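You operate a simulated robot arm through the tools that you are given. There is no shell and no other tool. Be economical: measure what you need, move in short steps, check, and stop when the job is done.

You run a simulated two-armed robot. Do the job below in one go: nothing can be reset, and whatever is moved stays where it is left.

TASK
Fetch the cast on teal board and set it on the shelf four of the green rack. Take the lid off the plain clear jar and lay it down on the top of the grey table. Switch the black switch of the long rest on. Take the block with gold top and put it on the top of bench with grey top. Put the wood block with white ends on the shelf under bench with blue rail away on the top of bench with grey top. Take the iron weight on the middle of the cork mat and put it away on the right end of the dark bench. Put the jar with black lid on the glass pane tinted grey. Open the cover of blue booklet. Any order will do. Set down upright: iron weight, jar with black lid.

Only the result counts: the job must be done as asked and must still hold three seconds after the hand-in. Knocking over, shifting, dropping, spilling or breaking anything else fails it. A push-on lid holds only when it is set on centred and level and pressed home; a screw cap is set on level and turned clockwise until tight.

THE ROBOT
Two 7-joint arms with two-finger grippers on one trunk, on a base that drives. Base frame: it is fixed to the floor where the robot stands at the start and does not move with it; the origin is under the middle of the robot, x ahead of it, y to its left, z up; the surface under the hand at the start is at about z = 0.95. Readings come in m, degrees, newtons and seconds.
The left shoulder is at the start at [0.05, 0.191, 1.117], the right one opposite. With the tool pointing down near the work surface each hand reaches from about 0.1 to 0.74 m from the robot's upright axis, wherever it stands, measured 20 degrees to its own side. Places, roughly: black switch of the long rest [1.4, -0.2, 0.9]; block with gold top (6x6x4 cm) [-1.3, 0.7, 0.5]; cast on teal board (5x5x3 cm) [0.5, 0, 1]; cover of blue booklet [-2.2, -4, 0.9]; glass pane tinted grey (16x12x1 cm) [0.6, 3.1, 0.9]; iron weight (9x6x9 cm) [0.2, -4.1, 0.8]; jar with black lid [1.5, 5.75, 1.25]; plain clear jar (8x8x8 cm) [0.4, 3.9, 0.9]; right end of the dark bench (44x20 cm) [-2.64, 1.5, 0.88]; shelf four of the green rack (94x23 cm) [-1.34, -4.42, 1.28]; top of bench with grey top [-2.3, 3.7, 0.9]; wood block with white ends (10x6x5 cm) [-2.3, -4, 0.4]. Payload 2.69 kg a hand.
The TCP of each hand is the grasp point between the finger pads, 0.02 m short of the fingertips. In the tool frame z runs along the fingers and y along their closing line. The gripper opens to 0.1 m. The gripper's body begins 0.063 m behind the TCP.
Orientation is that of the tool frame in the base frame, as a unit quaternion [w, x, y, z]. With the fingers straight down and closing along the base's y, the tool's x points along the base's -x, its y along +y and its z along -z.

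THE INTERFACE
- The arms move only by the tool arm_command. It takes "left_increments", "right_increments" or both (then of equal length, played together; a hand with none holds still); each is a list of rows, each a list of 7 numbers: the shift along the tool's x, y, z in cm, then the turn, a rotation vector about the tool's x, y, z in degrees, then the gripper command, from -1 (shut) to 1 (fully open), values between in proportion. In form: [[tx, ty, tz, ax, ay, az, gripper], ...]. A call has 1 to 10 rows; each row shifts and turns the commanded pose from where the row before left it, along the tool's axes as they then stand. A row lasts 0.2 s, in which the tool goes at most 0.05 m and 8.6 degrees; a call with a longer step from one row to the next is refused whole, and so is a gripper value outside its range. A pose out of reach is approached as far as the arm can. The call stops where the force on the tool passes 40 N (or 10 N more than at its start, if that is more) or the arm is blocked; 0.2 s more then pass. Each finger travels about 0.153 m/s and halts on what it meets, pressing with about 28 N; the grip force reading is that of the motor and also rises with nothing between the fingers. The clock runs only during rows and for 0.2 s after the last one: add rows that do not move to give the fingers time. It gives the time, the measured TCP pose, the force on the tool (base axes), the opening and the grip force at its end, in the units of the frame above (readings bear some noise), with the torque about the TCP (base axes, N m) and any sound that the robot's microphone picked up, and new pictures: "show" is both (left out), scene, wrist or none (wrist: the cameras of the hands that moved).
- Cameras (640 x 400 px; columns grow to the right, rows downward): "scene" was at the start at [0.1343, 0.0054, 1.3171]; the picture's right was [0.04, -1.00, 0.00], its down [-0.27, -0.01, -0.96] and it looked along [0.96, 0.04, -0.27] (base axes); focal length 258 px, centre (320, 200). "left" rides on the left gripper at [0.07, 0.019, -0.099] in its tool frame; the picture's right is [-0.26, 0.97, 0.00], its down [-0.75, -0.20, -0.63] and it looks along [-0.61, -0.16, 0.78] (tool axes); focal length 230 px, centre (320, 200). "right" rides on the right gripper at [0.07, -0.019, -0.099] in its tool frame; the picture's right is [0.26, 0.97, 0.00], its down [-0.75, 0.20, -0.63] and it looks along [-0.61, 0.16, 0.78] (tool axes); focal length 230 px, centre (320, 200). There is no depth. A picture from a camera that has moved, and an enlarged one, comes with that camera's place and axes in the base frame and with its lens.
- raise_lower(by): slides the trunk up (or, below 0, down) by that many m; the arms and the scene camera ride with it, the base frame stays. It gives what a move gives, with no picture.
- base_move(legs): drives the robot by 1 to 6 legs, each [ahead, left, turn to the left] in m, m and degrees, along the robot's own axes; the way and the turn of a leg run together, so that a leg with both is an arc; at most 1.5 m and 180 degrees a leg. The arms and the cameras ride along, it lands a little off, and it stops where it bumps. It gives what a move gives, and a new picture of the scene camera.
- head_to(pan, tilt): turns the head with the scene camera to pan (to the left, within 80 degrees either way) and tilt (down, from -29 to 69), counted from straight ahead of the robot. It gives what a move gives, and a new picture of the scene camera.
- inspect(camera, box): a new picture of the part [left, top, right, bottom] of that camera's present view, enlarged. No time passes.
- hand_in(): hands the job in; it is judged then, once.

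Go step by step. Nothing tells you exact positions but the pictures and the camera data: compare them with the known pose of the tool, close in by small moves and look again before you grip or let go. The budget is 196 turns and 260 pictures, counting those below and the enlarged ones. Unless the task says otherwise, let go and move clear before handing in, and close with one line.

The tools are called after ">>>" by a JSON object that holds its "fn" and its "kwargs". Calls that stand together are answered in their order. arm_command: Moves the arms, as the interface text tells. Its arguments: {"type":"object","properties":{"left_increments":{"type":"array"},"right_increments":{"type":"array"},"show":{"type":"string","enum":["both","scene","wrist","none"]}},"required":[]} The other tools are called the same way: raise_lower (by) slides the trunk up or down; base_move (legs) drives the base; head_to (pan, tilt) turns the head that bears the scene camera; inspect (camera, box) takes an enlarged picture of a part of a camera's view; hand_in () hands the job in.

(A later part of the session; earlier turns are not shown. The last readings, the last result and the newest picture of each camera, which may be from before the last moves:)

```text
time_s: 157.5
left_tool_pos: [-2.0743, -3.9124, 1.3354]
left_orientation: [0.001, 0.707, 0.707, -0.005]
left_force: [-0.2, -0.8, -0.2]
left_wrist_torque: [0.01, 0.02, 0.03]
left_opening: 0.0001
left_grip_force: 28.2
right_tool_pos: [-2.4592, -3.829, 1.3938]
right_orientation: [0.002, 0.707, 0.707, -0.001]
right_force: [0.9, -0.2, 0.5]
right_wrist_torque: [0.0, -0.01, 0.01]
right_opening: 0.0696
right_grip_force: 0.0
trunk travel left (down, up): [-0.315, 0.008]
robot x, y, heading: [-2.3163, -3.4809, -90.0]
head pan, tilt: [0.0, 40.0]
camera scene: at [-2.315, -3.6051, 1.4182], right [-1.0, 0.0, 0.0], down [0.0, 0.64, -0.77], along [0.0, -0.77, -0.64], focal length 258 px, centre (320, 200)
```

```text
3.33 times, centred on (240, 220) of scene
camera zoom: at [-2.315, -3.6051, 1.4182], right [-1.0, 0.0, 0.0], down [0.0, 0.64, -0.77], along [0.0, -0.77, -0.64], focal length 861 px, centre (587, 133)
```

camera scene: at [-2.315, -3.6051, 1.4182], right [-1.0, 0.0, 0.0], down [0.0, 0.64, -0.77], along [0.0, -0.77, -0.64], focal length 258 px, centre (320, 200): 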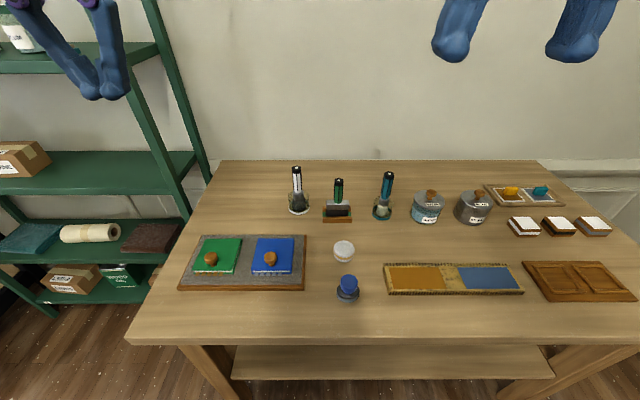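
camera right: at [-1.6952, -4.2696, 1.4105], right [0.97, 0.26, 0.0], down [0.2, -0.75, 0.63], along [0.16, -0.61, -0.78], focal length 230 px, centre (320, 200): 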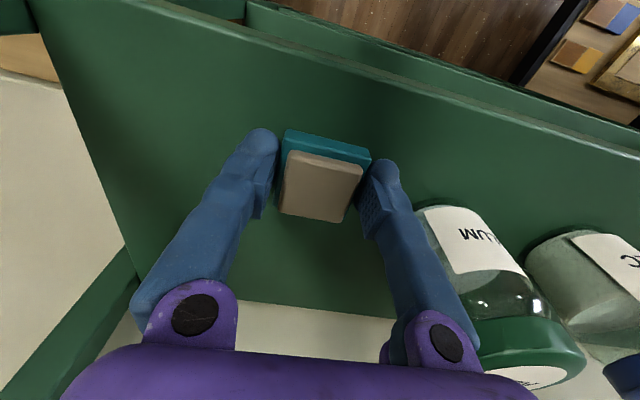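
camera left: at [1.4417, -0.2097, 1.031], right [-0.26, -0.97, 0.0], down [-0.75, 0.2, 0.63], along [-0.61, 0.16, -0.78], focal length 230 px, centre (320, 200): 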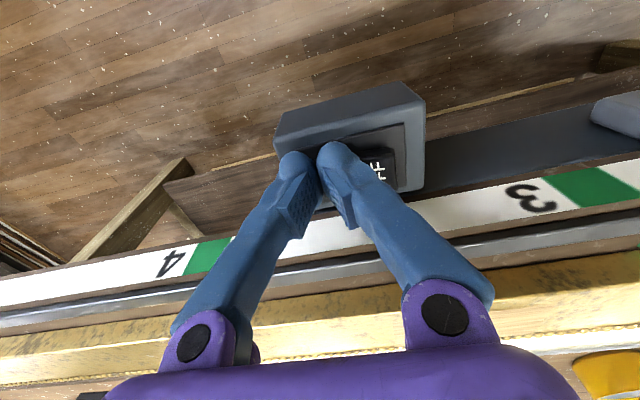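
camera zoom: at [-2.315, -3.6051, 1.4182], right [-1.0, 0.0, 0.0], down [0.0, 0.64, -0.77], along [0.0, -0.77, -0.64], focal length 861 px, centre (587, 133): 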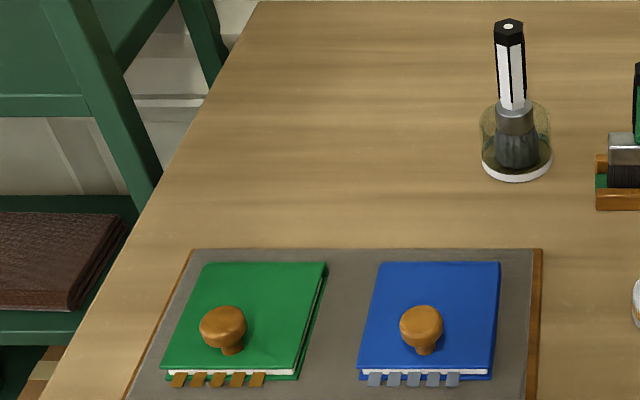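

The knob sits near the front (tabbed) edge, so the hinge is at the far side; knob head at about (-2.199, -3.984, 0.931). I'll bring the left hand over it with fingers closing along x.

>>> {"fn": "arm_command", "kwargs": {"left_increments": [[-0.9, -1.56, 4.3, 0, 0, 0, 0], [-0.9, -1.56, 4.3, 0, 0, 0, 0], [-0.9, -1.56, 4.3, 0, 0, 0, 0], [-0.9, -1.56, 4.3, 0, 0, 0, 0], [-0.9, -1.56, 4.3, 0, 0, 0, 0], [-0.9, -1.56, 4.3, 0, 0, 0, 0], [-0.9, -1.56, 3.8, 0, 0, 0, 0], [-0.9, -1.56, 3.8, 0, 0, 0, 0]], "show": "both"}}

>>> {"fn": "inspect", "kwargs": {"camera": "left", "box": [200, 0, 440, 180]}}

```text
time_s: 159.3
left_tool_pos: [-2.2011, -3.9873, 0.9996]
left_orientation: [0.002, 0.707, 0.708, -0.004]
left_force: [-0.1, -0.3, 0.9]
left_wrist_torque: [-0.02, -0.03, -0.01]
left_opening: 0.05
left_grip_force: 0.2
right_tool_pos: [-2.4594, -3.8294, 1.393]
right_orientation: [0.001, 0.707, 0.707, 0.0]
right_force: [0.3, -0.5, -0.5]
right_wrist_torque: [-0.01, -0.02, 0.0]
right_opening: 0.0697
right_grip_force: 0.0
trunk travel left (down, up): [-0.315, 0.008]
robot x, y, heading: [-2.3153, -3.4794, -90.0]
head pan, tilt: [0.0, 40.0]
camera scene: at [-2.3152, -3.6055, 1.4181], right [-1.0, 0.0, 0.0], down [0.0, 0.64, -0.77], along [0.0, -0.77, -0.64], focal length 258 px, centre (320, 200)
camera left: at [-2.1815, -3.9156, 1.099], right [0.97, -0.26, 0.0], down [-0.2, -0.74, 0.64], along [-0.17, -0.62, -0.77], focal length 230 px, centre (320, 200)
```

scene: 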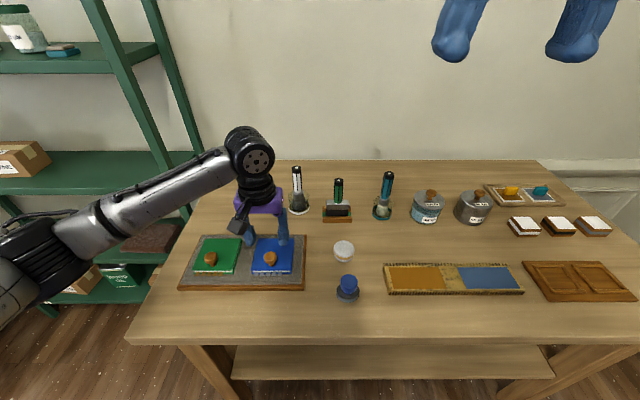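
left: 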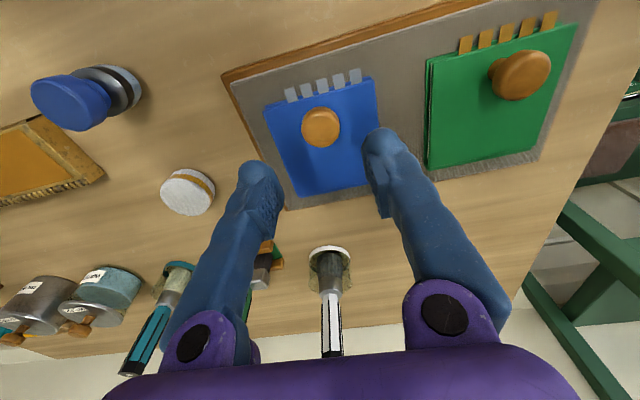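

```text
2.22 times, centred on (320, 90) of left
camera zoom: at [-2.1815, -3.9156, 1.099], right [0.97, -0.26, 0.0], down [-0.2, -0.74, 0.64], along [-0.17, -0.62, -0.77], focal length 511 px, centre (320, 444)
```

zoom: 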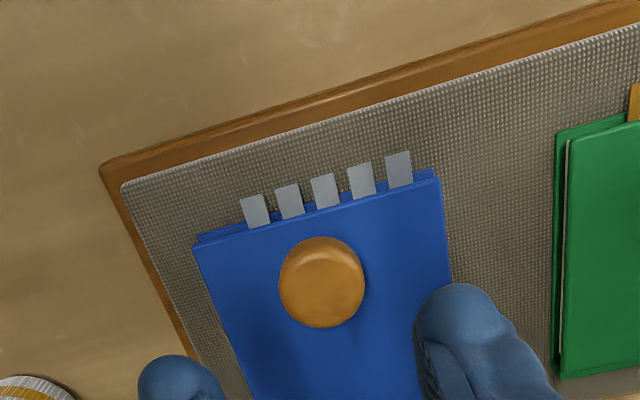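

Aligned within 5 mm. Lower to grip the knob's head with the fingertips.

>>> {"fn": "arm_command", "kwargs": {"left_increments": [[0.5, 0.2, 3, 0, 0, 0, 0], [0, 0, 2.3, 0, 0, 0, 0], [0, 0, 0, 0, 0, 0, -1], [0, 0, 0, 0, 0, 0, -1]], "show": "wrist"}}

>>> {"fn": "inspect", "kwargs": {"camera": "scene", "box": [200, 180, 320, 280]}}

```text
time_s: 160.3
left_tool_pos: [-2.1991, -3.9818, 0.9479]
left_orientation: [0.001, 0.707, 0.707, -0.005]
left_force: [0.2, 1.0, -0.1]
left_wrist_torque: [0.02, -0.03, -0.01]
left_opening: 0.0001
left_grip_force: 28.1
right_tool_pos: [-2.4587, -3.8283, 1.3934]
right_orientation: [0.001, 0.707, 0.707, 0.0]
right_force: [0.4, 0.4, 0.2]
right_wrist_torque: [0.0, -0.02, 0.0]
right_opening: 0.07
right_grip_force: 0.2
trunk travel left (down, up): [-0.315, 0.008]
robot x, y, heading: [-2.3147, -3.4797, -90.3]
head pan, tilt: [0.0, 40.0]
camera left: at [-2.18, -3.91, 1.0476], right [0.97, -0.26, 0.0], down [-0.2, -0.74, 0.64], along [-0.17, -0.62, -0.77], focal length 230 px, centre (320, 200)
```

left: 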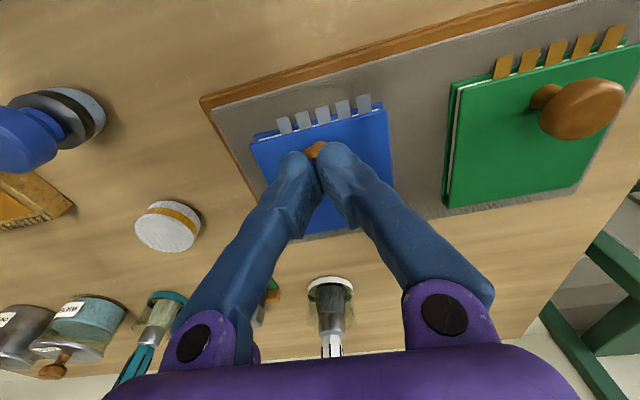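

```text
4.00 times, centred on (260, 230) of scene
camera zoom: at [-2.315, -3.605, 1.4181], right [-1.0, 0.0, 0.0], down [0.0, 0.64, -0.77], along [0.0, -0.77, -0.64], focal length 1034 px, centre (560, 80)
```

zoom: 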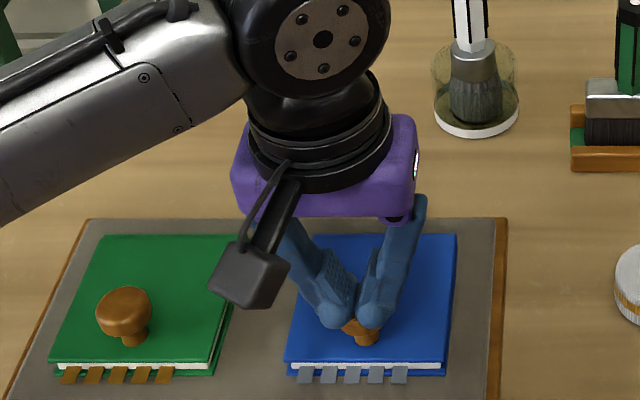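

The fingers closed above the knob; it's slightly lower. Open, go down 1.5 cm more, and close.

>>> {"fn": "arm_command", "kwargs": {"left_increments": [[0, 0, 0, 0, 0, 0, 0], [0.3, 0, 0, 0, 0, 0, 0], [0, 0, 1.5, 0, 0, 0, 0], [0, 0, 0, 0, 0, 0, -1], [0, 0, 0, 0, 0, 0, -1]], "show": "wrist"}}

>>> {"fn": "inspect", "kwargs": {"camera": "scene", "box": [200, 180, 320, 280]}}

```text
time_s: 161.5
left_tool_pos: [-2.1998, -3.9793, 0.934]
left_orientation: [0.001, 0.707, 0.708, -0.003]
left_force: [-1.2, 2.6, -2.3]
left_wrist_torque: [0.27, -0.07, -0.07]
left_opening: 0.0286
left_grip_force: 45.1
right_tool_pos: [-2.4589, -3.8283, 1.3929]
right_orientation: [0.001, 0.707, 0.707, 0.0]
right_force: [0.8, -0.2, -0.7]
right_wrist_torque: [-0.01, -0.03, 0.0]
right_opening: 0.0698
right_grip_force: 0.1
trunk travel left (down, up): [-0.315, 0.008]
robot x, y, heading: [-2.3168, -3.4837, -90.2]
head pan, tilt: [0.0, 40.0]
camera left: at [-2.1804, -3.9072, 1.0329], right [0.97, -0.26, 0.0], down [-0.2, -0.75, 0.64], along [-0.17, -0.61, -0.77], focal length 230 px, centre (320, 200)
```

left: 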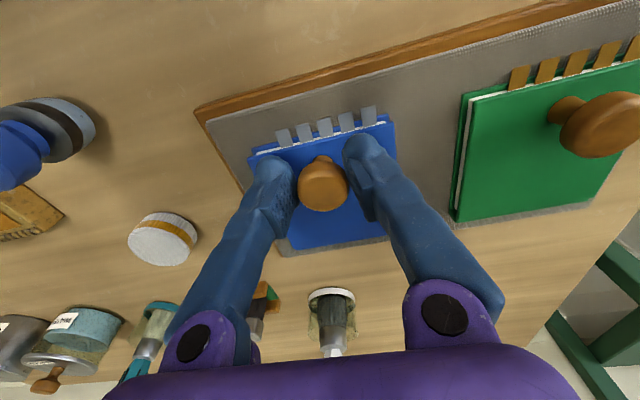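

```text
4.00 times, centred on (260, 230) of scene
camera zoom: at [-2.315, -3.6049, 1.4181], right [-1.0, 0.0, 0.0], down [0.0, 0.64, -0.77], along [0.0, -0.77, -0.64], focal length 1034 px, centre (560, 80)
```

zoom: 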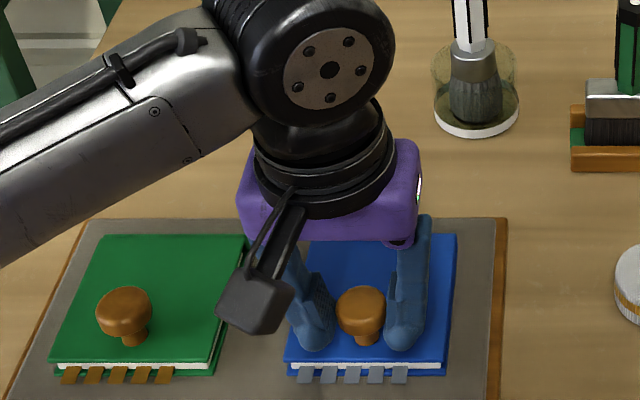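

The knob is gripped (2.9 cm). I'll lift it along an arc around the far hinge, about 40° first.

>>> {"fn": "arm_command", "kwargs": {"left_increments": [[-0.48, 0, -1.43, 0, 0, 0, -1], [-0.71, 0, -1.32, 0, 3, 0, -1], [-0.94, 0, -1.18, 0, 3, 0, -1], [-1.12, 0, -1.0, 0, 3, 0, -1]], "show": "wrist"}}

>>> {"fn": "inspect", "kwargs": {"camera": "scene", "box": [200, 180, 320, 280]}}

```text
time_s: 162.5
left_tool_pos: [-2.2002, -4.012, 0.9836]
left_orientation: [-0.055, 0.705, 0.705, 0.052]
left_force: [-0.5, 12.9, -1.0]
left_wrist_torque: [1.18, -0.04, 0.1]
left_opening: 0.0222
left_grip_force: 45.2
right_tool_pos: [-2.4583, -3.8267, 1.3925]
right_orientation: [0.003, 0.706, 0.708, -0.001]
right_force: [-0.1, -0.4, -0.5]
right_wrist_torque: [0.0, -0.03, 0.04]
right_opening: 0.0698
right_grip_force: 0.1
trunk travel left (down, up): [-0.315, 0.008]
robot x, y, heading: [-2.3124, -3.4801, -90.1]
head pan, tilt: [0.0, 40.0]
camera left: at [-2.1804, -3.9558, 1.0931], right [0.97, -0.26, -0.04], down [-0.2, -0.84, 0.51], along [-0.17, -0.49, -0.86], focal length 230 px, centre (320, 200)
```

left: 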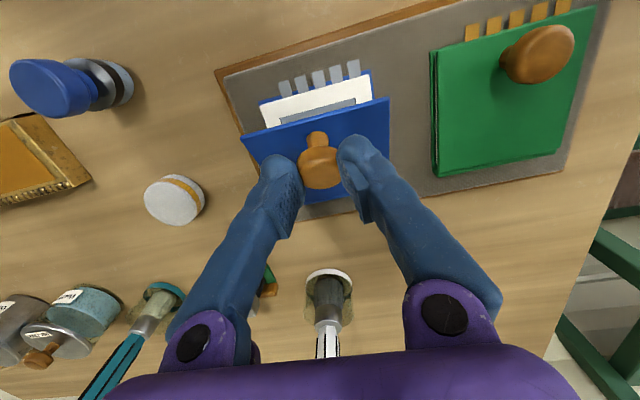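

```text
4.00 times, centred on (260, 230) of scene
camera zoom: at [-2.315, -3.6035, 1.4184], right [-1.0, 0.0, 0.0], down [0.0, 0.64, -0.77], along [0.0, -0.77, -0.64], focal length 1034 px, centre (560, 80)
```

zoom: 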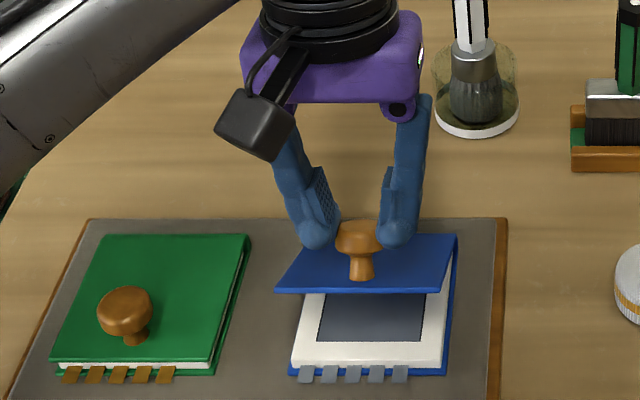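

The cover is opening properly about the far hinge. I'll continue the arc with the hand leaning along.

>>> {"fn": "arm_command", "kwargs": {"left_increments": [[-1.28, 0, -1.0, 0, 8, 0, -1], [-1.31, 0, -0.98, 0, 8, 0, -1], [-1.34, 0, -0.96, 0, 8, 0, -1]], "show": "wrist"}}

>>> {"fn": "inspect", "kwargs": {"camera": "scene", "box": [200, 160, 320, 280]}}

```text
time_s: 163.3
left_tool_pos: [-2.2005, -4.0541, 0.9981]
left_orientation: [-0.193, 0.683, 0.678, 0.192]
left_force: [0.1, 0.0, -0.2]
left_wrist_torque: [0.02, -0.01, 0.0]
left_opening: 0.0
left_grip_force: 29.1
left hand out of reach, approached as far as the arm can: row 3
right_tool_pos: [-2.4619, -3.8303, 1.3923]
right_orientation: [0.001, 0.707, 0.707, 0.001]
right_force: [0.0, -0.3, -0.6]
right_wrist_torque: [0.03, -0.04, 0.0]
right_opening: 0.0699
right_grip_force: 0.1
trunk travel left (down, up): [-0.315, 0.008]
robot x, y, heading: [-2.3122, -3.4835, -90.1]
head pan, tilt: [0.0, 40.0]
camera left: at [-2.1812, -4.0442, 1.1198], right [0.96, -0.23, -0.14], down [-0.21, -0.97, 0.14], along [-0.16, -0.11, -0.98], focal length 230 px, centre (320, 200)
```

left: 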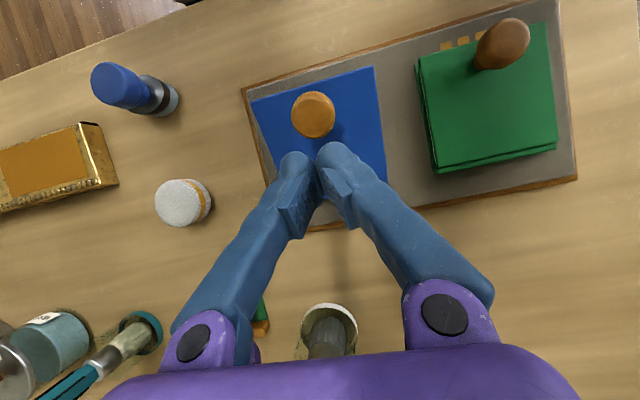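

```text
3.33 times, centred on (260, 220) of scene
camera zoom: at [-2.317, -3.6063, 1.4178], right [-1.0, 0.0, 0.0], down [0.0, 0.64, -0.77], along [0.0, -0.77, -0.64], focal length 861 px, centre (520, 133)
```

zoom: 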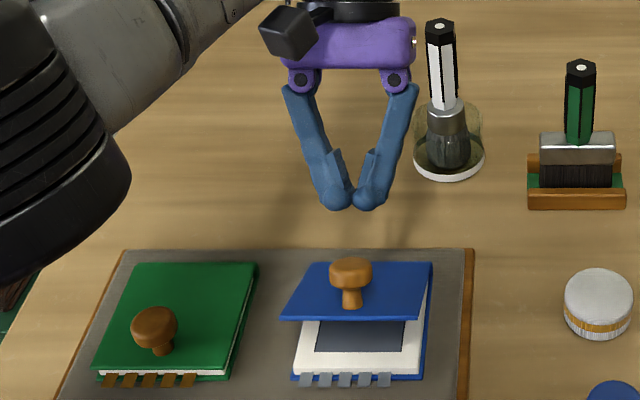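

The grip slipped off, but the cover stays up at ~40°. I'll lift, straighten the hand, go round to the front and push the free edge over.

>>> {"fn": "arm_command", "kwargs": {"left_increments": [[2.1, 0, -3.4, 0, 0, 0, -1], [2.1, 0, -3.4, 0, 0, 0, -1], [0, 0, 0, 0, -8, 0, -1], [0, 0, 0, 0, -8, 0, -1], [0, 0, 0, 0, -8, 0, -1], [0, 0, 0, 0, -8, 0, -1], [4, 0, 0, 0, 0, 0, -1], [4, 0, 0, 0, 0, 0, -1], [4.5, 0, 0, 0, 0, 0, -1]], "show": "wrist"}}

```text
time_s: 165.3
left_tool_pos: [-2.1985, -3.9274, 1.0789]
left_orientation: [-0.003, 0.707, 0.707, 0.001]
left_force: [0.4, -0.2, 0.6]
left_wrist_torque: [-0.02, -0.04, 0.02]
left_opening: 0.0002
left_grip_force: 29.4
right_tool_pos: [-2.4594, -3.8281, 1.3936]
right_orientation: [0.001, 0.707, 0.708, -0.001]
right_force: [-1.3, 0.5, 0.1]
right_wrist_torque: [-0.02, 0.0, 0.0]
right_opening: 0.0699
right_grip_force: 0.1
trunk travel left (down, up): [-0.315, 0.008]
robot x, y, heading: [-2.3154, -3.4787, -90.0]
head pan, tilt: [0.0, 40.0]
camera left: at [-2.1791, -3.8565, 1.1796], right [0.97, -0.26, -0.01], down [-0.2, -0.75, 0.63], along [-0.16, -0.6, -0.78], focal length 230 px, centre (320, 200)
```

left: 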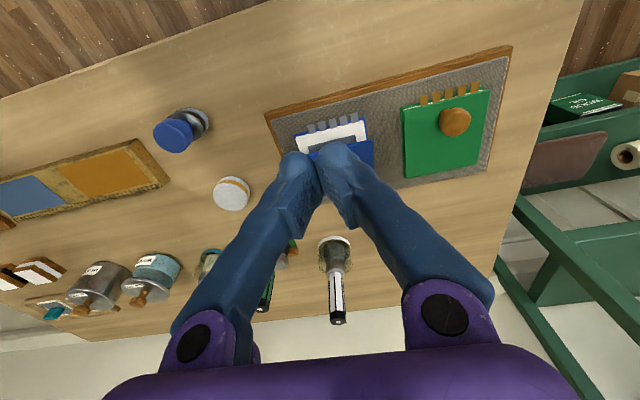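

Now lower in front of the raised edge and push backwards.

>>> {"fn": "arm_command", "kwargs": {"left_increments": [[0.5, 0, 4, 0, 0, 0, -1], [0, 0, 4, 0, 0, 0, -1], [0, 0, 3.3, 0, 0, 0, -1], [-3, 0, 0, 0, 0, 0, -1], [-3, 0, 0, 0, 0, 0, -1], [-3, 0, 0, 0, 0, 0, -1]], "show": "wrist"}}

>>> {"fn": "inspect", "kwargs": {"camera": "scene", "box": [200, 160, 320, 280]}}

```text
time_s: 166.7
left_tool_pos: [-2.2013, -3.9863, 0.9671]
left_orientation: [-0.011, 0.711, 0.703, 0.011]
left_force: [3.8, 18.8, 14.3]
left_wrist_torque: [0.21, -0.1, 0.22]
left_opening: 0.0061
left_grip_force: 29.6
right_tool_pos: [-2.4585, -3.8282, 1.3926]
right_orientation: [0.0, 0.707, 0.708, 0.0]
right_force: [-0.2, -0.8, -1.5]
right_wrist_torque: [0.11, 0.0, -0.04]
right_opening: 0.07
right_grip_force: 0.0
trunk travel left (down, up): [-0.315, 0.008]
robot x, y, heading: [-2.3173, -3.4828, -89.7]
head pan, tilt: [0.0, 40.0]
stopped in row 6 (left hand): the force on the tool passed its limit at 66 N (the readings are from after the stop); the commanded pose is now the measured one
camera left: at [-2.1804, -3.9186, 1.0686], right [0.96, -0.27, -0.01], down [-0.21, -0.77, 0.61], along [-0.17, -0.58, -0.8], focal length 230 px, centre (320, 200)
```

left: 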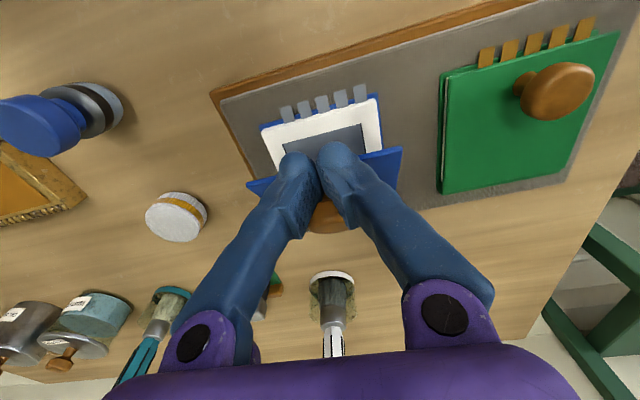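

```text
3.33 times, centred on (260, 220) of scene
camera zoom: at [-2.3148, -3.6038, 1.4183], right [-1.0, 0.0, 0.0], down [0.0, 0.64, -0.77], along [0.0, -0.77, -0.64], focal length 861 px, centre (520, 133)
```

zoom: 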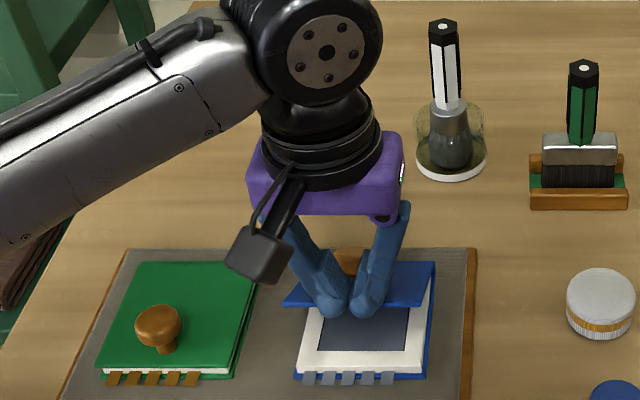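

The vertical fingers jammed on the edge. I'll back off and tilt the hand so the fingers point forward, to lift from beneath the cover.

>>> {"fn": "arm_command", "kwargs": {"left_increments": [[3, 0, 0, 0, 0, 0, -1], [4, 0, -4, 0, 0, 0, -1], [0, 0, 0, 0, -7.5, 0, -1], [0, 0, 0, 0, -7.5, 0, -1], [0, 0, 0, 0, -7.5, 0, -1], [0, 0, 0, 0, -7.5, 0, -1], [0, 0, 0, 0, -7.5, 0, -1], [0, 0, 0, 0, -7.5, 0, -1], [0, 0, 0, 0, -7.5, 0, -1], [0, 0, 0, 0, -7.5, 0, -1]], "show": "scene"}}

>>> {"fn": "inspect", "kwargs": {"camera": "scene", "box": [200, 160, 320, 280]}}

```text
refused: row 2 steps farther than a row can; nothing moved
```

```text
3.33 times, centred on (260, 220) of scene
camera zoom: at [-2.3148, -3.6038, 1.4183], right [-1.0, 0.0, 0.0], down [0.0, 0.64, -0.77], along [0.0, -0.77, -0.64], focal length 861 px, centre (520, 133)
```

zoom: 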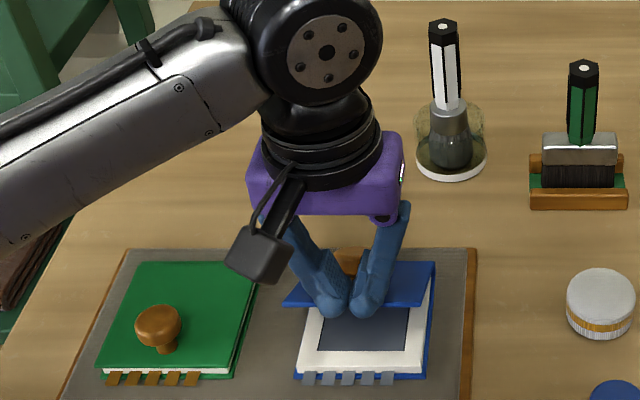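

>>> {"fn": "arm_command", "kwargs": {"left_increments": [[3, 0, 0, 0, 0, 0, -1], [3.5, 0, -3, 0, 0, 0, -1], [0, 0, 0, 0, -7.5, 0, -1], [0, 0, 0, 0, -7.5, 0, -1], [0, 0, 0, 0, -7.5, 0, -1], [0, 0, 0, 0, -7.5, 0, -1], [0, 0, 0, 0, -7.5, 0, -1], [0, 0, 0, 0, -7.5, 0, -1], [0, 0, 0, 0, -7.5, 0, -1], [0, 0, 0, 0, -7.5, 0, -1]], "show": "scene"}}

>>> {"fn": "inspect", "kwargs": {"camera": "scene", "box": [200, 160, 320, 280]}}

```text
time_s: 168.8
left_tool_pos: [-2.2001, -3.9239, 0.9986]
left_orientation: [0.344, 0.619, 0.614, -0.347]
left_force: [0.3, -0.8, 0.1]
left_wrist_torque: [-0.01, -0.03, -0.01]
left_opening: 0.0
left_grip_force: 29.8
right_tool_pos: [-2.4576, -3.8285, 1.3924]
right_orientation: [0.001, 0.707, 0.708, 0.0]
right_force: [0.3, 0.5, -0.2]
right_wrist_torque: [-0.01, -0.03, 0.03]
right_opening: 0.0701
right_grip_force: 0.0
trunk travel left (down, up): [-0.315, 0.008]
robot x, y, heading: [-2.3168, -3.484, -90.3]
head pan, tilt: [0.0, 40.0]
camera scene: at [-2.3147, -3.6045, 1.4182], right [-1.0, 0.0, 0.0], down [0.0, 0.64, -0.77], along [0.0, -0.77, -0.64], focal length 258 px, centre (320, 200)
```

scene: 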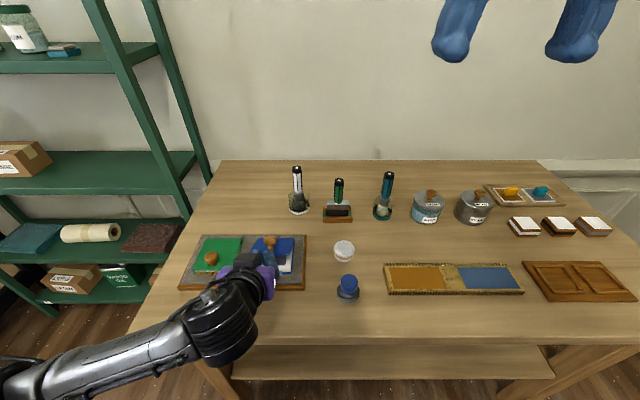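

```text
3.33 times, centred on (260, 220) of scene
camera zoom: at [-2.3147, -3.6045, 1.4182], right [-1.0, 0.0, 0.0], down [0.0, 0.64, -0.77], along [0.0, -0.77, -0.64], focal length 861 px, centre (520, 133)
```

zoom: 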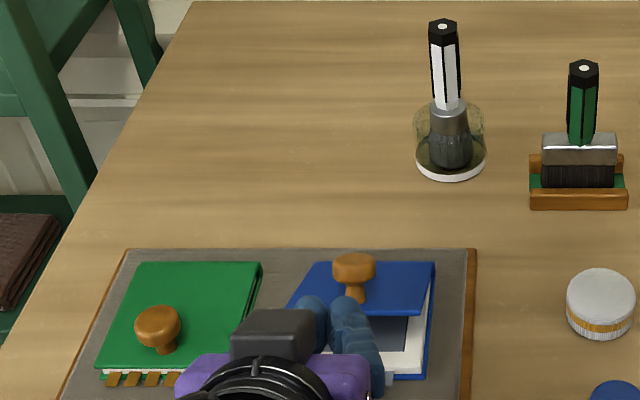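

>>> {"fn": "inspect", "kwargs": {"camera": "left", "box": [0, 0, 640, 400]}}

```text
1.00 times, centred on (320, 200) of left (not enlarged: the box is as wide or as high as the picture)
camera zoom: at [-2.1792, -3.8022, 0.9907], right [0.97, -0.14, 0.22], down [-0.2, 0.15, 0.97], along [-0.17, -0.98, 0.11], focal length 230 px, centre (320, 200)
```

zoom: 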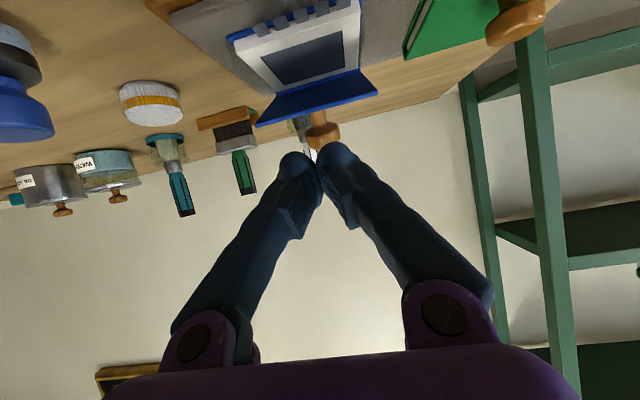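

Now slide the tips beneath the raised cover and lift along an arc.

>>> {"fn": "arm_command", "kwargs": {"left_increments": [[2.3, 0, 1.33, 0, 0, 0, -1], [2.3, 0, 1.33, 0, 0, 0, -1], [-2.25, 0, 3.9, 0, 0, 0, -1], [-2.53, 0, 0.39, 0, 0, 0, -1], [-2.74, 0, 0.95, 0, 0, 0, -1], [-2.17, 0, 1.75, 0, 0, 0, -1]], "show": "wrist"}}

>>> {"fn": "inspect", "kwargs": {"camera": "scene", "box": [200, 160, 320, 280]}}

```text
time_s: 169.7
left_tool_pos: [-2.1992, -3.9662, 0.948]
left_orientation: [0.344, 0.619, 0.614, -0.348]
left_force: [0.0, 1.8, 2.2]
left_wrist_torque: [0.1, 0.01, 0.04]
left_opening: 0.0001
left_grip_force: 29.7
right_tool_pos: [-2.4596, -3.8304, 1.3926]
right_orientation: [0.0, 0.707, 0.707, 0.0]
right_force: [0.6, 0.3, 0.2]
right_wrist_torque: [0.03, 0.03, -0.01]
right_opening: 0.07
right_grip_force: 0.1
trunk travel left (down, up): [-0.315, 0.008]
robot x, y, heading: [-2.3177, -3.484, -90.1]
head pan, tilt: [0.0, 40.0]
stopped in row 4 (left hand): the force on the tool passed its limit at 63 N (the readings are from after the stop); the commanded pose is now the measured one
camera left: at [-2.1798, -3.8426, 0.9407], right [0.97, -0.14, 0.22], down [-0.2, 0.15, 0.97], along [-0.17, -0.98, 0.12], focal length 230 px, centre (320, 200)
```

left: 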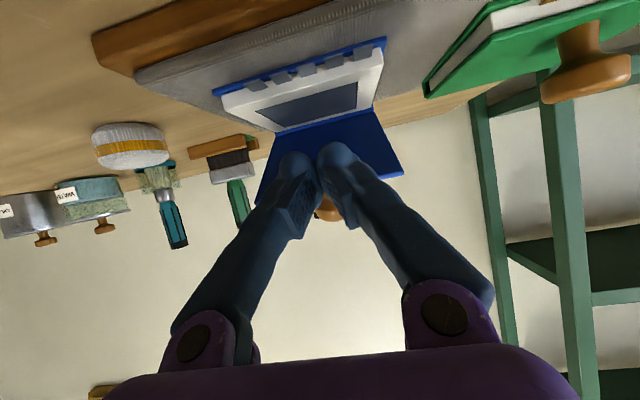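

```text
3.33 times, centred on (260, 220) of scene
camera zoom: at [-2.3148, -3.6046, 1.4181], right [-1.0, 0.0, 0.0], down [0.0, 0.64, -0.77], along [0.0, -0.77, -0.64], focal length 861 px, centre (520, 133)
```

zoom: 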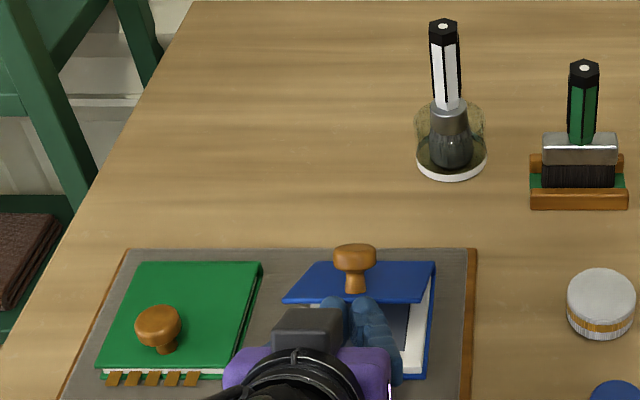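

The tips are under the cover, but the push was too fast. I'll follow the arc in small steps.

>>> {"fn": "arm_command", "kwargs": {"left_increments": [[-0.9, 0, -0.08, 0, 0, 0, -1], [-0.9, 0, 0.01, 0, 0, 0, -1], [-0.89, 0, 0.11, 0, 0, 0, -1], [-0.88, 0, 0.21, 0, 0, 0, -1], [-0.85, 0, 0.29, 0, 0, 0, -1], [-0.81, 0, 0.38, 0, 0, 0, -1], [-0.78, 0, 0.46, 0, 0, 0, -1]], "show": "wrist"}}

>>> {"fn": "inspect", "kwargs": {"camera": "scene", "box": [200, 160, 320, 280]}}

```text
time_s: 171.3
left_tool_pos: [-2.1999, -4.0088, 0.9916]
left_orientation: [0.345, 0.618, 0.615, -0.347]
left_force: [-0.7, 0.3, 1.8]
left_wrist_torque: [-0.04, 0.02, -0.01]
left_opening: 0.0002
left_grip_force: 29.7
right_tool_pos: [-2.4576, -3.8292, 1.3924]
right_orientation: [0.0, 0.706, 0.708, 0.0]
right_force: [-0.3, -0.3, 0.5]
right_wrist_torque: [0.03, -0.03, -0.02]
right_opening: 0.0704
right_grip_force: 0.1
trunk travel left (down, up): [-0.315, 0.008]
robot x, y, heading: [-2.3153, -3.4821, -89.8]
head pan, tilt: [0.0, 40.0]
camera left: at [-2.1799, -3.8869, 0.9845], right [0.97, -0.14, 0.22], down [-0.2, 0.15, 0.97], along [-0.17, -0.98, 0.12], focal length 230 px, centre (320, 200)
```

left: 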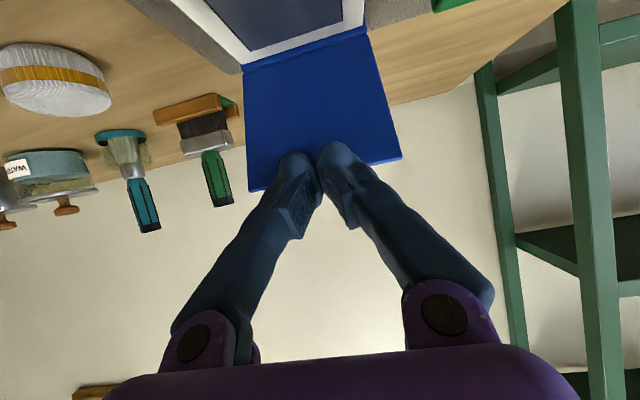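

```text
3.33 times, centred on (260, 220) of scene
camera zoom: at [-2.3148, -3.6047, 1.4181], right [-1.0, 0.0, 0.0], down [0.0, 0.64, -0.77], along [0.0, -0.77, -0.64], focal length 861 px, centre (520, 133)
```

zoom: 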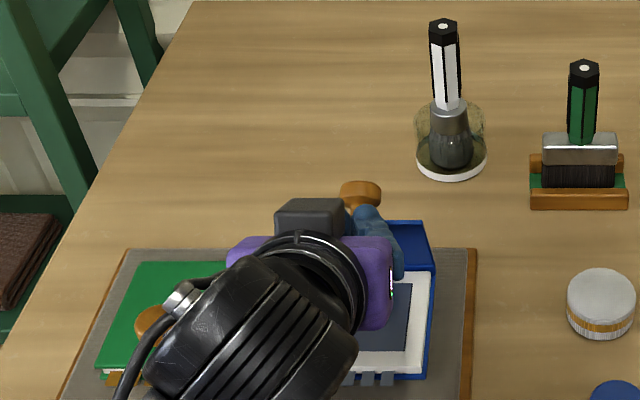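

It works; cover near vertical. Keep pushing it past vertical.

>>> {"fn": "arm_command", "kwargs": {"left_increments": [[-0.57, 0, 0.59, 0, 0, 0, -1], [-0.51, 0, 0.69, 0, 0, 0, -1], [-0.45, 0, 0.78, 0, 0, 0, -1], [-0.36, 0, 0.83, 0, 0, 0, -1], [-0.32, 0, 0.85, 0, 0, 0, -1], [-0.28, 0, 0.88, 0, 0, 0, -1], [-0.23, 0, 0.9, 0, 0, 0, -1], [-0.23, 0, 0.9, 0, 0, 0, -1]], "show": "wrist"}}

>>> {"fn": "inspect", "kwargs": {"camera": "scene", "box": [200, 160, 320, 280]}}

```text
time_s: 173.1
left_tool_pos: [-2.1983, -4.0792, 0.9829]
left_orientation: [0.346, 0.618, 0.615, -0.348]
left_force: [-0.2, 0.1, 0.5]
left_wrist_torque: [0.03, 0.03, -0.02]
left_opening: 0.0
left_grip_force: 29.8
right_tool_pos: [-2.458, -3.8293, 1.3932]
right_orientation: [0.0, 0.706, 0.708, 0.0]
right_force: [0.6, -0.1, -0.1]
right_wrist_torque: [0.0, -0.01, 0.01]
right_opening: 0.0703
right_grip_force: 0.0
trunk travel left (down, up): [-0.315, 0.008]
robot x, y, heading: [-2.3169, -3.4805, -90.1]
head pan, tilt: [0.0, 40.0]
camera left: at [-2.1791, -3.9565, 0.9764], right [0.97, -0.14, 0.22], down [-0.2, 0.15, 0.97], along [-0.17, -0.98, 0.11], focal length 230 px, centre (320, 200)
```

left: 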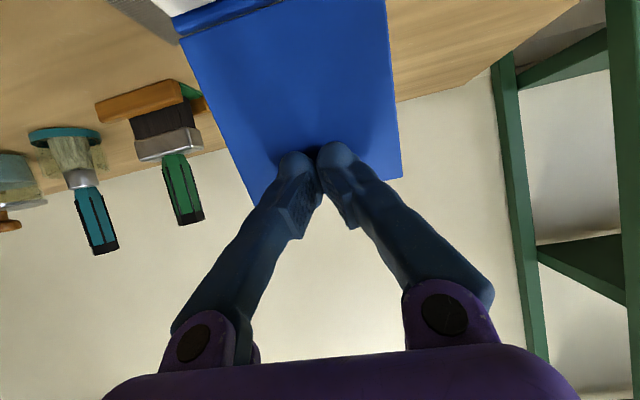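

```text
3.33 times, centred on (260, 220) of scene
camera zoom: at [-2.3148, -3.605, 1.4181], right [-1.0, 0.0, 0.0], down [0.0, 0.64, -0.77], along [0.0, -0.77, -0.64], focal length 861 px, centre (520, 133)
```

zoom: 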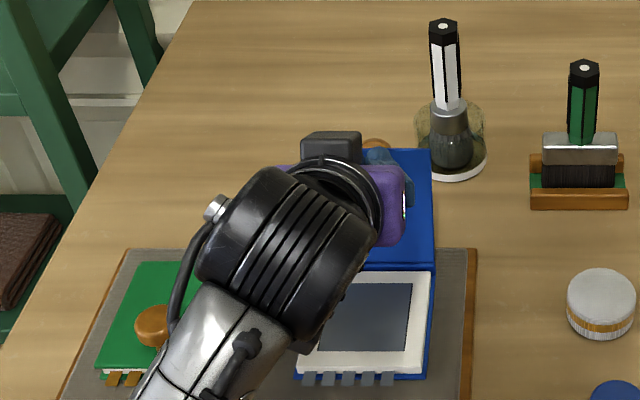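

The cover is now at about 115°. A bit more, then withdraw and check it stays.

>>> {"fn": "arm_command", "kwargs": {"left_increments": [[0, 0, 0.87, 0, 0, 0, -1], [0, 0, 0.87, 0, 0, 0, -1], [0, 0, -3, 0, 0, 0, -1], [-3, 0, -3, 0, 0, 0, -1], [-3, 0, -3, 0, 0, 0, -1], [-3, 0, -3, 0, 0, 0, -1], [-3, 0, -3, 0, 0, 0, -1], [-3, 0, -3, 0, 0, 0, -1], [-3, 0, -3, 0, 0, 0, -1]], "show": "scene"}}

>>> {"fn": "inspect", "kwargs": {"camera": "scene", "box": [200, 160, 320, 280]}}

```text
time_s: 173.6
left_tool_pos: [-2.1984, -4.0816, 0.9816]
left_orientation: [0.346, 0.617, 0.615, -0.348]
left_force: [5.1, 35.6, 14.8]
left_wrist_torque: [-0.22, -0.11, 0.1]
left_opening: 0.006
left_grip_force: 29.7
right_tool_pos: [-2.457, -3.8233, 1.3934]
right_orientation: [0.001, 0.706, 0.708, -0.001]
right_force: [0.1, -0.1, -0.4]
right_wrist_torque: [0.01, 0.0, 0.0]
right_opening: 0.07
right_grip_force: 0.1
trunk travel left (down, up): [-0.315, 0.008]
robot x, y, heading: [-2.3135, -3.4817, -90.1]
head pan, tilt: [0.0, 40.0]
stopped in row 2 (left hand): the force on the tool passed its limit at 50 N (the readings are from after the stop); the commanded pose is now the measured one
camera scene: at [-2.3139, -3.5986, 1.4189], right [-1.0, 0.0, 0.0], down [0.0, 0.64, -0.77], along [0.0, -0.77, -0.64], focal length 258 px, centre (320, 200)
```

scene: 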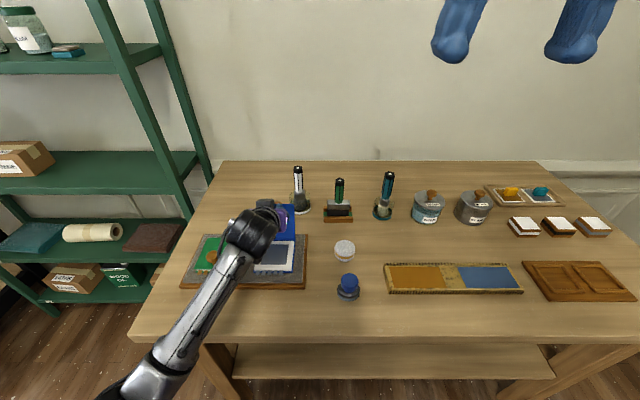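

```text
3.33 times, centred on (260, 220) of scene
camera zoom: at [-2.3139, -3.5986, 1.4189], right [-1.0, 0.0, 0.0], down [0.0, 0.64, -0.77], along [0.0, -0.77, -0.64], focal length 861 px, centre (520, 133)
```

zoom: 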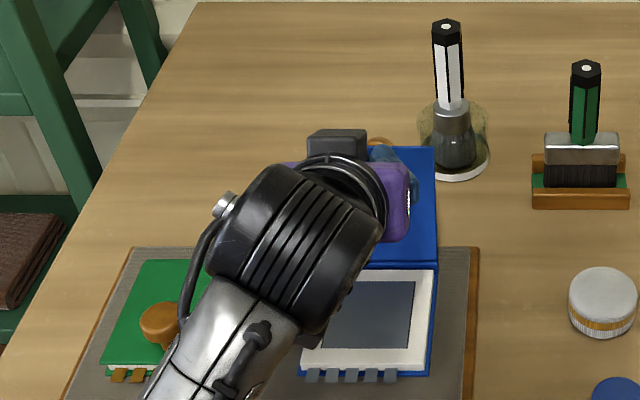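

That's the hinge stop: fully open. Withdraw.

>>> {"fn": "arm_command", "kwargs": {"left_increments": [[0, 0, -3, 0, 0, 0, -1], [-3, 0, -3, 0, 0, 0, -1], [-3, 0, -3, 0, 0, 0, -1], [-3, 0, -3, 0, 0, 0, -1], [-3, 0, -3, 0, 0, 0, -1], [-3, 0, -3, 0, 0, 0, -1], [-3, 0, -3, 0, 0, 0, -1]], "show": "scene"}}

>>> {"fn": "inspect", "kwargs": {"camera": "scene", "box": [160, 160, 320, 300]}}

```text
time_s: 175.2
left_tool_pos: [-2.1822, -4.0081, 1.2422]
left_orientation: [0.371, 0.611, 0.615, -0.333]
left_force: [-0.1, -0.7, -0.8]
left_wrist_torque: [0.01, -0.03, 0.0]
left_opening: 0.0001
left_grip_force: 29.2
right_tool_pos: [-2.4589, -3.8266, 1.3918]
right_orientation: [0.0, 0.707, 0.707, 0.0]
right_force: [0.2, -0.5, 0.6]
right_wrist_torque: [0.02, -0.03, -0.04]
right_opening: 0.0699
right_grip_force: 0.2
trunk travel left (down, up): [-0.315, 0.008]
robot x, y, heading: [-2.3176, -3.4807, -89.8]
head pan, tilt: [0.0, 40.0]
camera scene: at [-2.316, -3.6036, 1.4182], right [-1.0, 0.0, 0.0], down [0.0, 0.64, -0.77], along [0.0, -0.77, -0.64], focal length 258 px, centre (320, 200)
```

scene: 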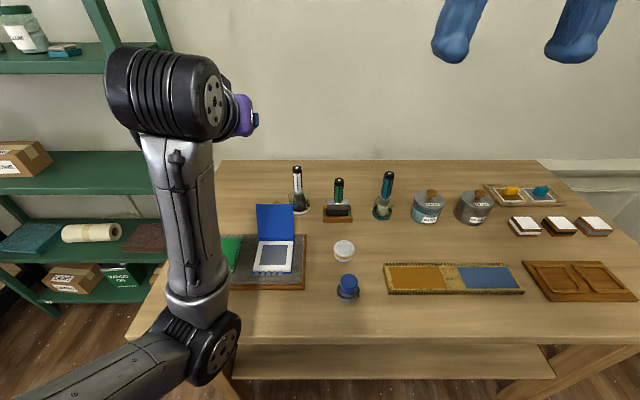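

```text
2.86 times, centred on (240, 230) of scene
camera zoom: at [-2.316, -3.6036, 1.4182], right [-1.0, 0.0, 0.0], down [0.0, 0.64, -0.77], along [0.0, -0.77, -0.64], focal length 738 px, centre (549, 114)
```

zoom: 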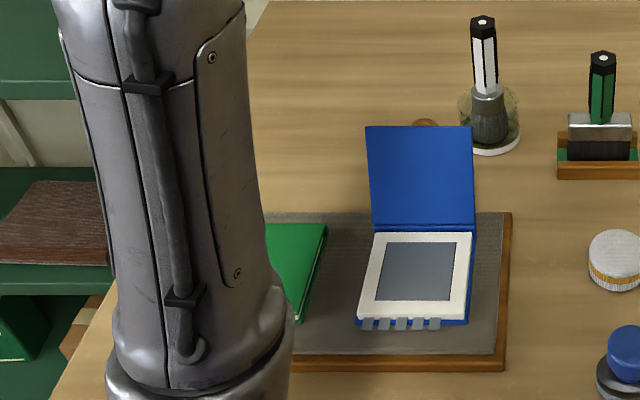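

The booklet is open. Next the white-ended block on the lower shelf: back off, straighten the left hand, and lower the trunk.

>>> {"fn": "base_move", "kwargs": {"legs": [[-0.4, 0, 0], [0, 0.22, 0]]}}

>>> {"fn": "arm_command", "kwargs": {"left_increments": [[0, 0, -2, 0, 7.5, 0, -1], [0, 0, -2, 0, 7.5, 0, -1], [0, 0, -2, 0, 7.5, 0, -1], [0, 0, -2, 0, 7.5, 0, -1], [0, 0, -2, 0, 7.5, 0, -1], [0, 0, -2, 0, 7.5, 0, -1], [0, 0, -2, 0, 7.5, 0, -1], [0, 0, -2, 0, 7.5, 0, -1]], "show": "none"}}

>>> {"fn": "raise_lower", "kwargs": {"by": -0.31}}

>>> {"fn": "head_to", "kwargs": {"pan": -10, "tilt": 40}}

```text
time_s: 179.9
left_tool_pos: [-1.9668, -3.6021, 1.2479]
left_orientation: [0.368, 0.61, 0.612, -0.343]
left_force: [0.0, -0.2, 0.4]
left_wrist_torque: [-0.01, -0.01, 0.02]
left_opening: 0.0002
left_grip_force: 30.0
right_tool_pos: [-2.2398, -3.4221, 1.3911]
right_orientation: [0.001, 0.707, 0.708, 0.0]
right_force: [0.2, -0.3, -0.3]
right_wrist_torque: [-0.01, 0.01, -0.01]
right_opening: 0.0699
right_grip_force: 0.1
trunk travel left (down, up): [-0.315, 0.008]
robot x, y, heading: [-2.0971, -3.076, -90.3]
head pan, tilt: [0.0, 40.0]
camera scene: at [-2.0958, -3.1985, 1.4181], right [-1.0, 0.0, 0.0], down [0.0, 0.64, -0.77], along [0.0, -0.77, -0.64], focal length 258 px, centre (320, 200)
```

scene: 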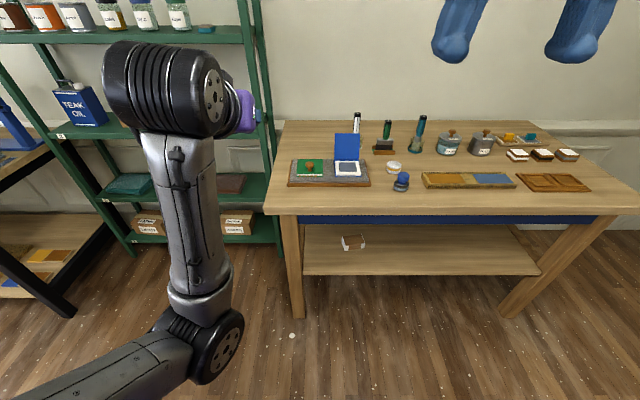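

```text
time_s: 181.7
left_tool_pos: [-1.9692, -3.7328, 1.2368]
left_orientation: [0.012, 0.699, 0.715, 0.008]
left_force: [-0.4, -0.3, -0.4]
left_wrist_torque: [0.0, 0.03, 0.0]
left_opening: 0.0
left_grip_force: 30.1
left hand out of reach, approached as far as the arm can: row 1, 2, 3, 4, 5, 6, 7
right_tool_pos: [-2.238, -3.4226, 1.3928]
right_orientation: [0.0, 0.706, 0.708, 0.0]
right_force: [0.7, 0.4, 0.4]
right_wrist_torque: [-0.04, 0.03, -0.02]
right_opening: 0.0699
right_grip_force: 0.0
trunk travel left (down, up): [-0.315, 0.008]
robot x, y, heading: [-2.099, -3.0797, -89.9]
head pan, tilt: [0.0, 40.0]
```

```text
time_s: 184.8
left_tool_pos: [-1.9683, -3.7333, 0.9266]
left_orientation: [0.012, 0.7, 0.714, 0.008]
left_force: [-0.1, -0.5, -0.2]
left_wrist_torque: [0.0, 0.0, -0.06]
left_opening: 0.0
left_grip_force: 29.5
right_tool_pos: [-2.2387, -3.4228, 1.0828]
right_orientation: [0.001, 0.707, 0.707, 0.0]
right_force: [-0.1, -0.5, -0.3]
right_wrist_torque: [-0.03, 0.01, 0.01]
right_opening: 0.0699
right_grip_force: 0.1
trunk travel left (down, up): [-0.005, 0.318]
robot x, y, heading: [-2.0935, -3.0735, -89.9]
head pan, tilt: [0.0, 40.0]
```

```text
time_s: 185.5
left_tool_pos: [-1.9698, -3.7334, 0.9256]
left_orientation: [0.011, 0.7, 0.714, 0.008]
left_force: [-0.5, 0.0, 0.3]
left_wrist_torque: [0.01, 0.01, -0.03]
left_opening: 0.0
left_grip_force: 29.5
right_tool_pos: [-2.2395, -3.4222, 1.0836]
right_orientation: [0.0, 0.706, 0.708, 0.0]
right_force: [0.2, 0.1, -0.3]
right_wrist_torque: [0.0, -0.01, 0.0]
right_opening: 0.0699
right_grip_force: 0.1
trunk travel left (down, up): [-0.005, 0.318]
robot x, y, heading: [-2.0977, -3.0775, -90.1]
head pan, tilt: [-10.0, 40.0]
camera scene: at [-2.1106, -3.1972, 1.1081], right [-0.98, 0.17, 0.0], down [0.11, 0.63, -0.77], along [-0.13, -0.75, -0.64], focal length 258 px, centre (320, 200)
```

scene: 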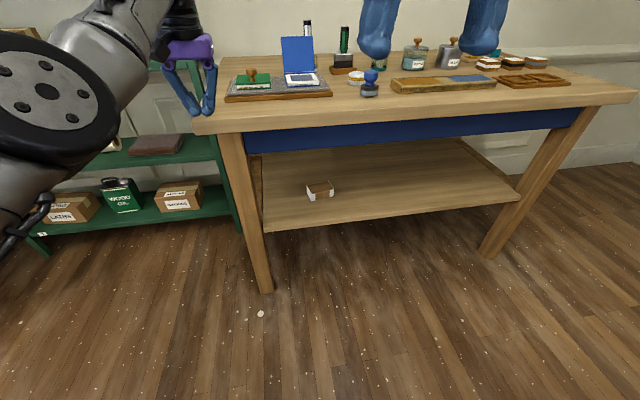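

>>> {"fn": "arm_command", "kwargs": {"left_increments": [[3, 0, -3, 0, 0, 0, -1], [3, 0, -3, 0, 0, 0, -1], [3, 0, -3, 0, 0, 0, -1], [3, 0, -3, 0, 0, 0, -1], [3, 0, -3, 0, 0, 0, -1], [3, 0, -3, 0, 0, 0, -1], [3, 0, -2, 0, 0, 0, -1]], "show": "none"}}

>>> {"fn": "inspect", "kwargs": {"camera": "scene", "box": [270, 150, 370, 225]}}

>>> {"fn": "head_to", "kwargs": {"pan": -20, "tilt": 40}}

```text
time_s: 187.1
left_tool_pos: [-1.9646, -3.589, 1.145]
left_orientation: [0.013, 0.699, 0.715, 0.007]
left_force: [0.6, -0.1, -0.3]
left_wrist_torque: [0.01, -0.01, 0.0]
left_opening: 0.0
left_grip_force: 29.7
left hand out of reach, approached as far as the arm can: row 1, 2, 3, 4, 5, 6, 7
right_tool_pos: [-2.2403, -3.4228, 1.0824]
right_orientation: [0.001, 0.706, 0.708, 0.0]
right_force: [0.6, -0.4, -0.7]
right_wrist_torque: [0.03, -0.01, 0.02]
right_opening: 0.07
right_grip_force: 0.0
trunk travel left (down, up): [-0.005, 0.318]
robot x, y, heading: [-2.0997, -3.0723, -90.2]
head pan, tilt: [-10.0, 40.0]
```

```text
5.33 times, centred on (320, 188) of scene
camera zoom: at [-2.1106, -3.1971, 1.1081], right [-0.98, 0.17, 0.0], down [0.11, 0.63, -0.77], along [-0.13, -0.75, -0.64], focal length 1378 px, centre (320, 267)
```

zoom: 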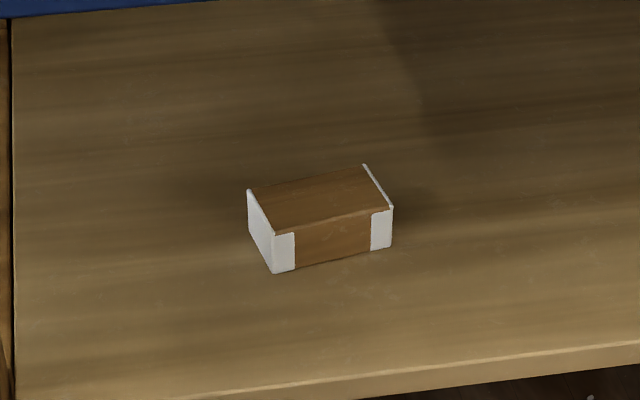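

```text
time_s: 187.8
left_tool_pos: [-1.9634, -3.5885, 1.1431]
left_orientation: [0.012, 0.699, 0.715, 0.006]
left_force: [1.0, -0.8, 0.5]
left_wrist_torque: [0.04, 0.02, -0.02]
left_opening: 0.0
left_grip_force: 29.6
right_tool_pos: [-2.2401, -3.4245, 1.0829]
right_orientation: [0.001, 0.706, 0.708, 0.0]
right_force: [-0.4, 0.1, -0.4]
right_wrist_torque: [0.01, 0.01, -0.01]
right_opening: 0.0701
right_grip_force: 0.1
trunk travel left (down, up): [-0.005, 0.318]
robot x, y, heading: [-2.0976, -3.0747, -90.3]
head pan, tilt: [-20.0, 40.0]
camera scene: at [-2.125, -3.1934, 1.1081], right [-0.94, 0.34, 0.0], down [0.22, 0.6, -0.77], along [-0.26, -0.72, -0.64], focal length 258 px, centre (320, 200)
```

scene: 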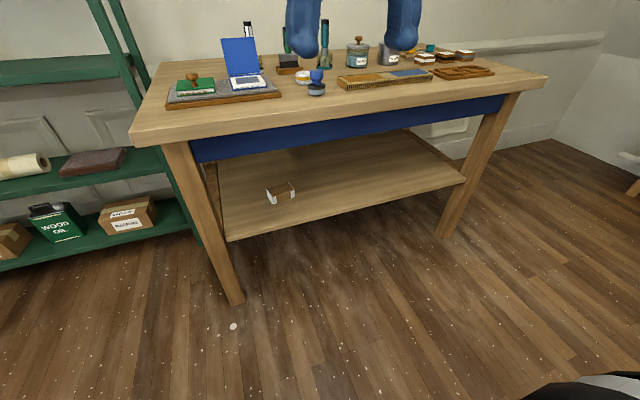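

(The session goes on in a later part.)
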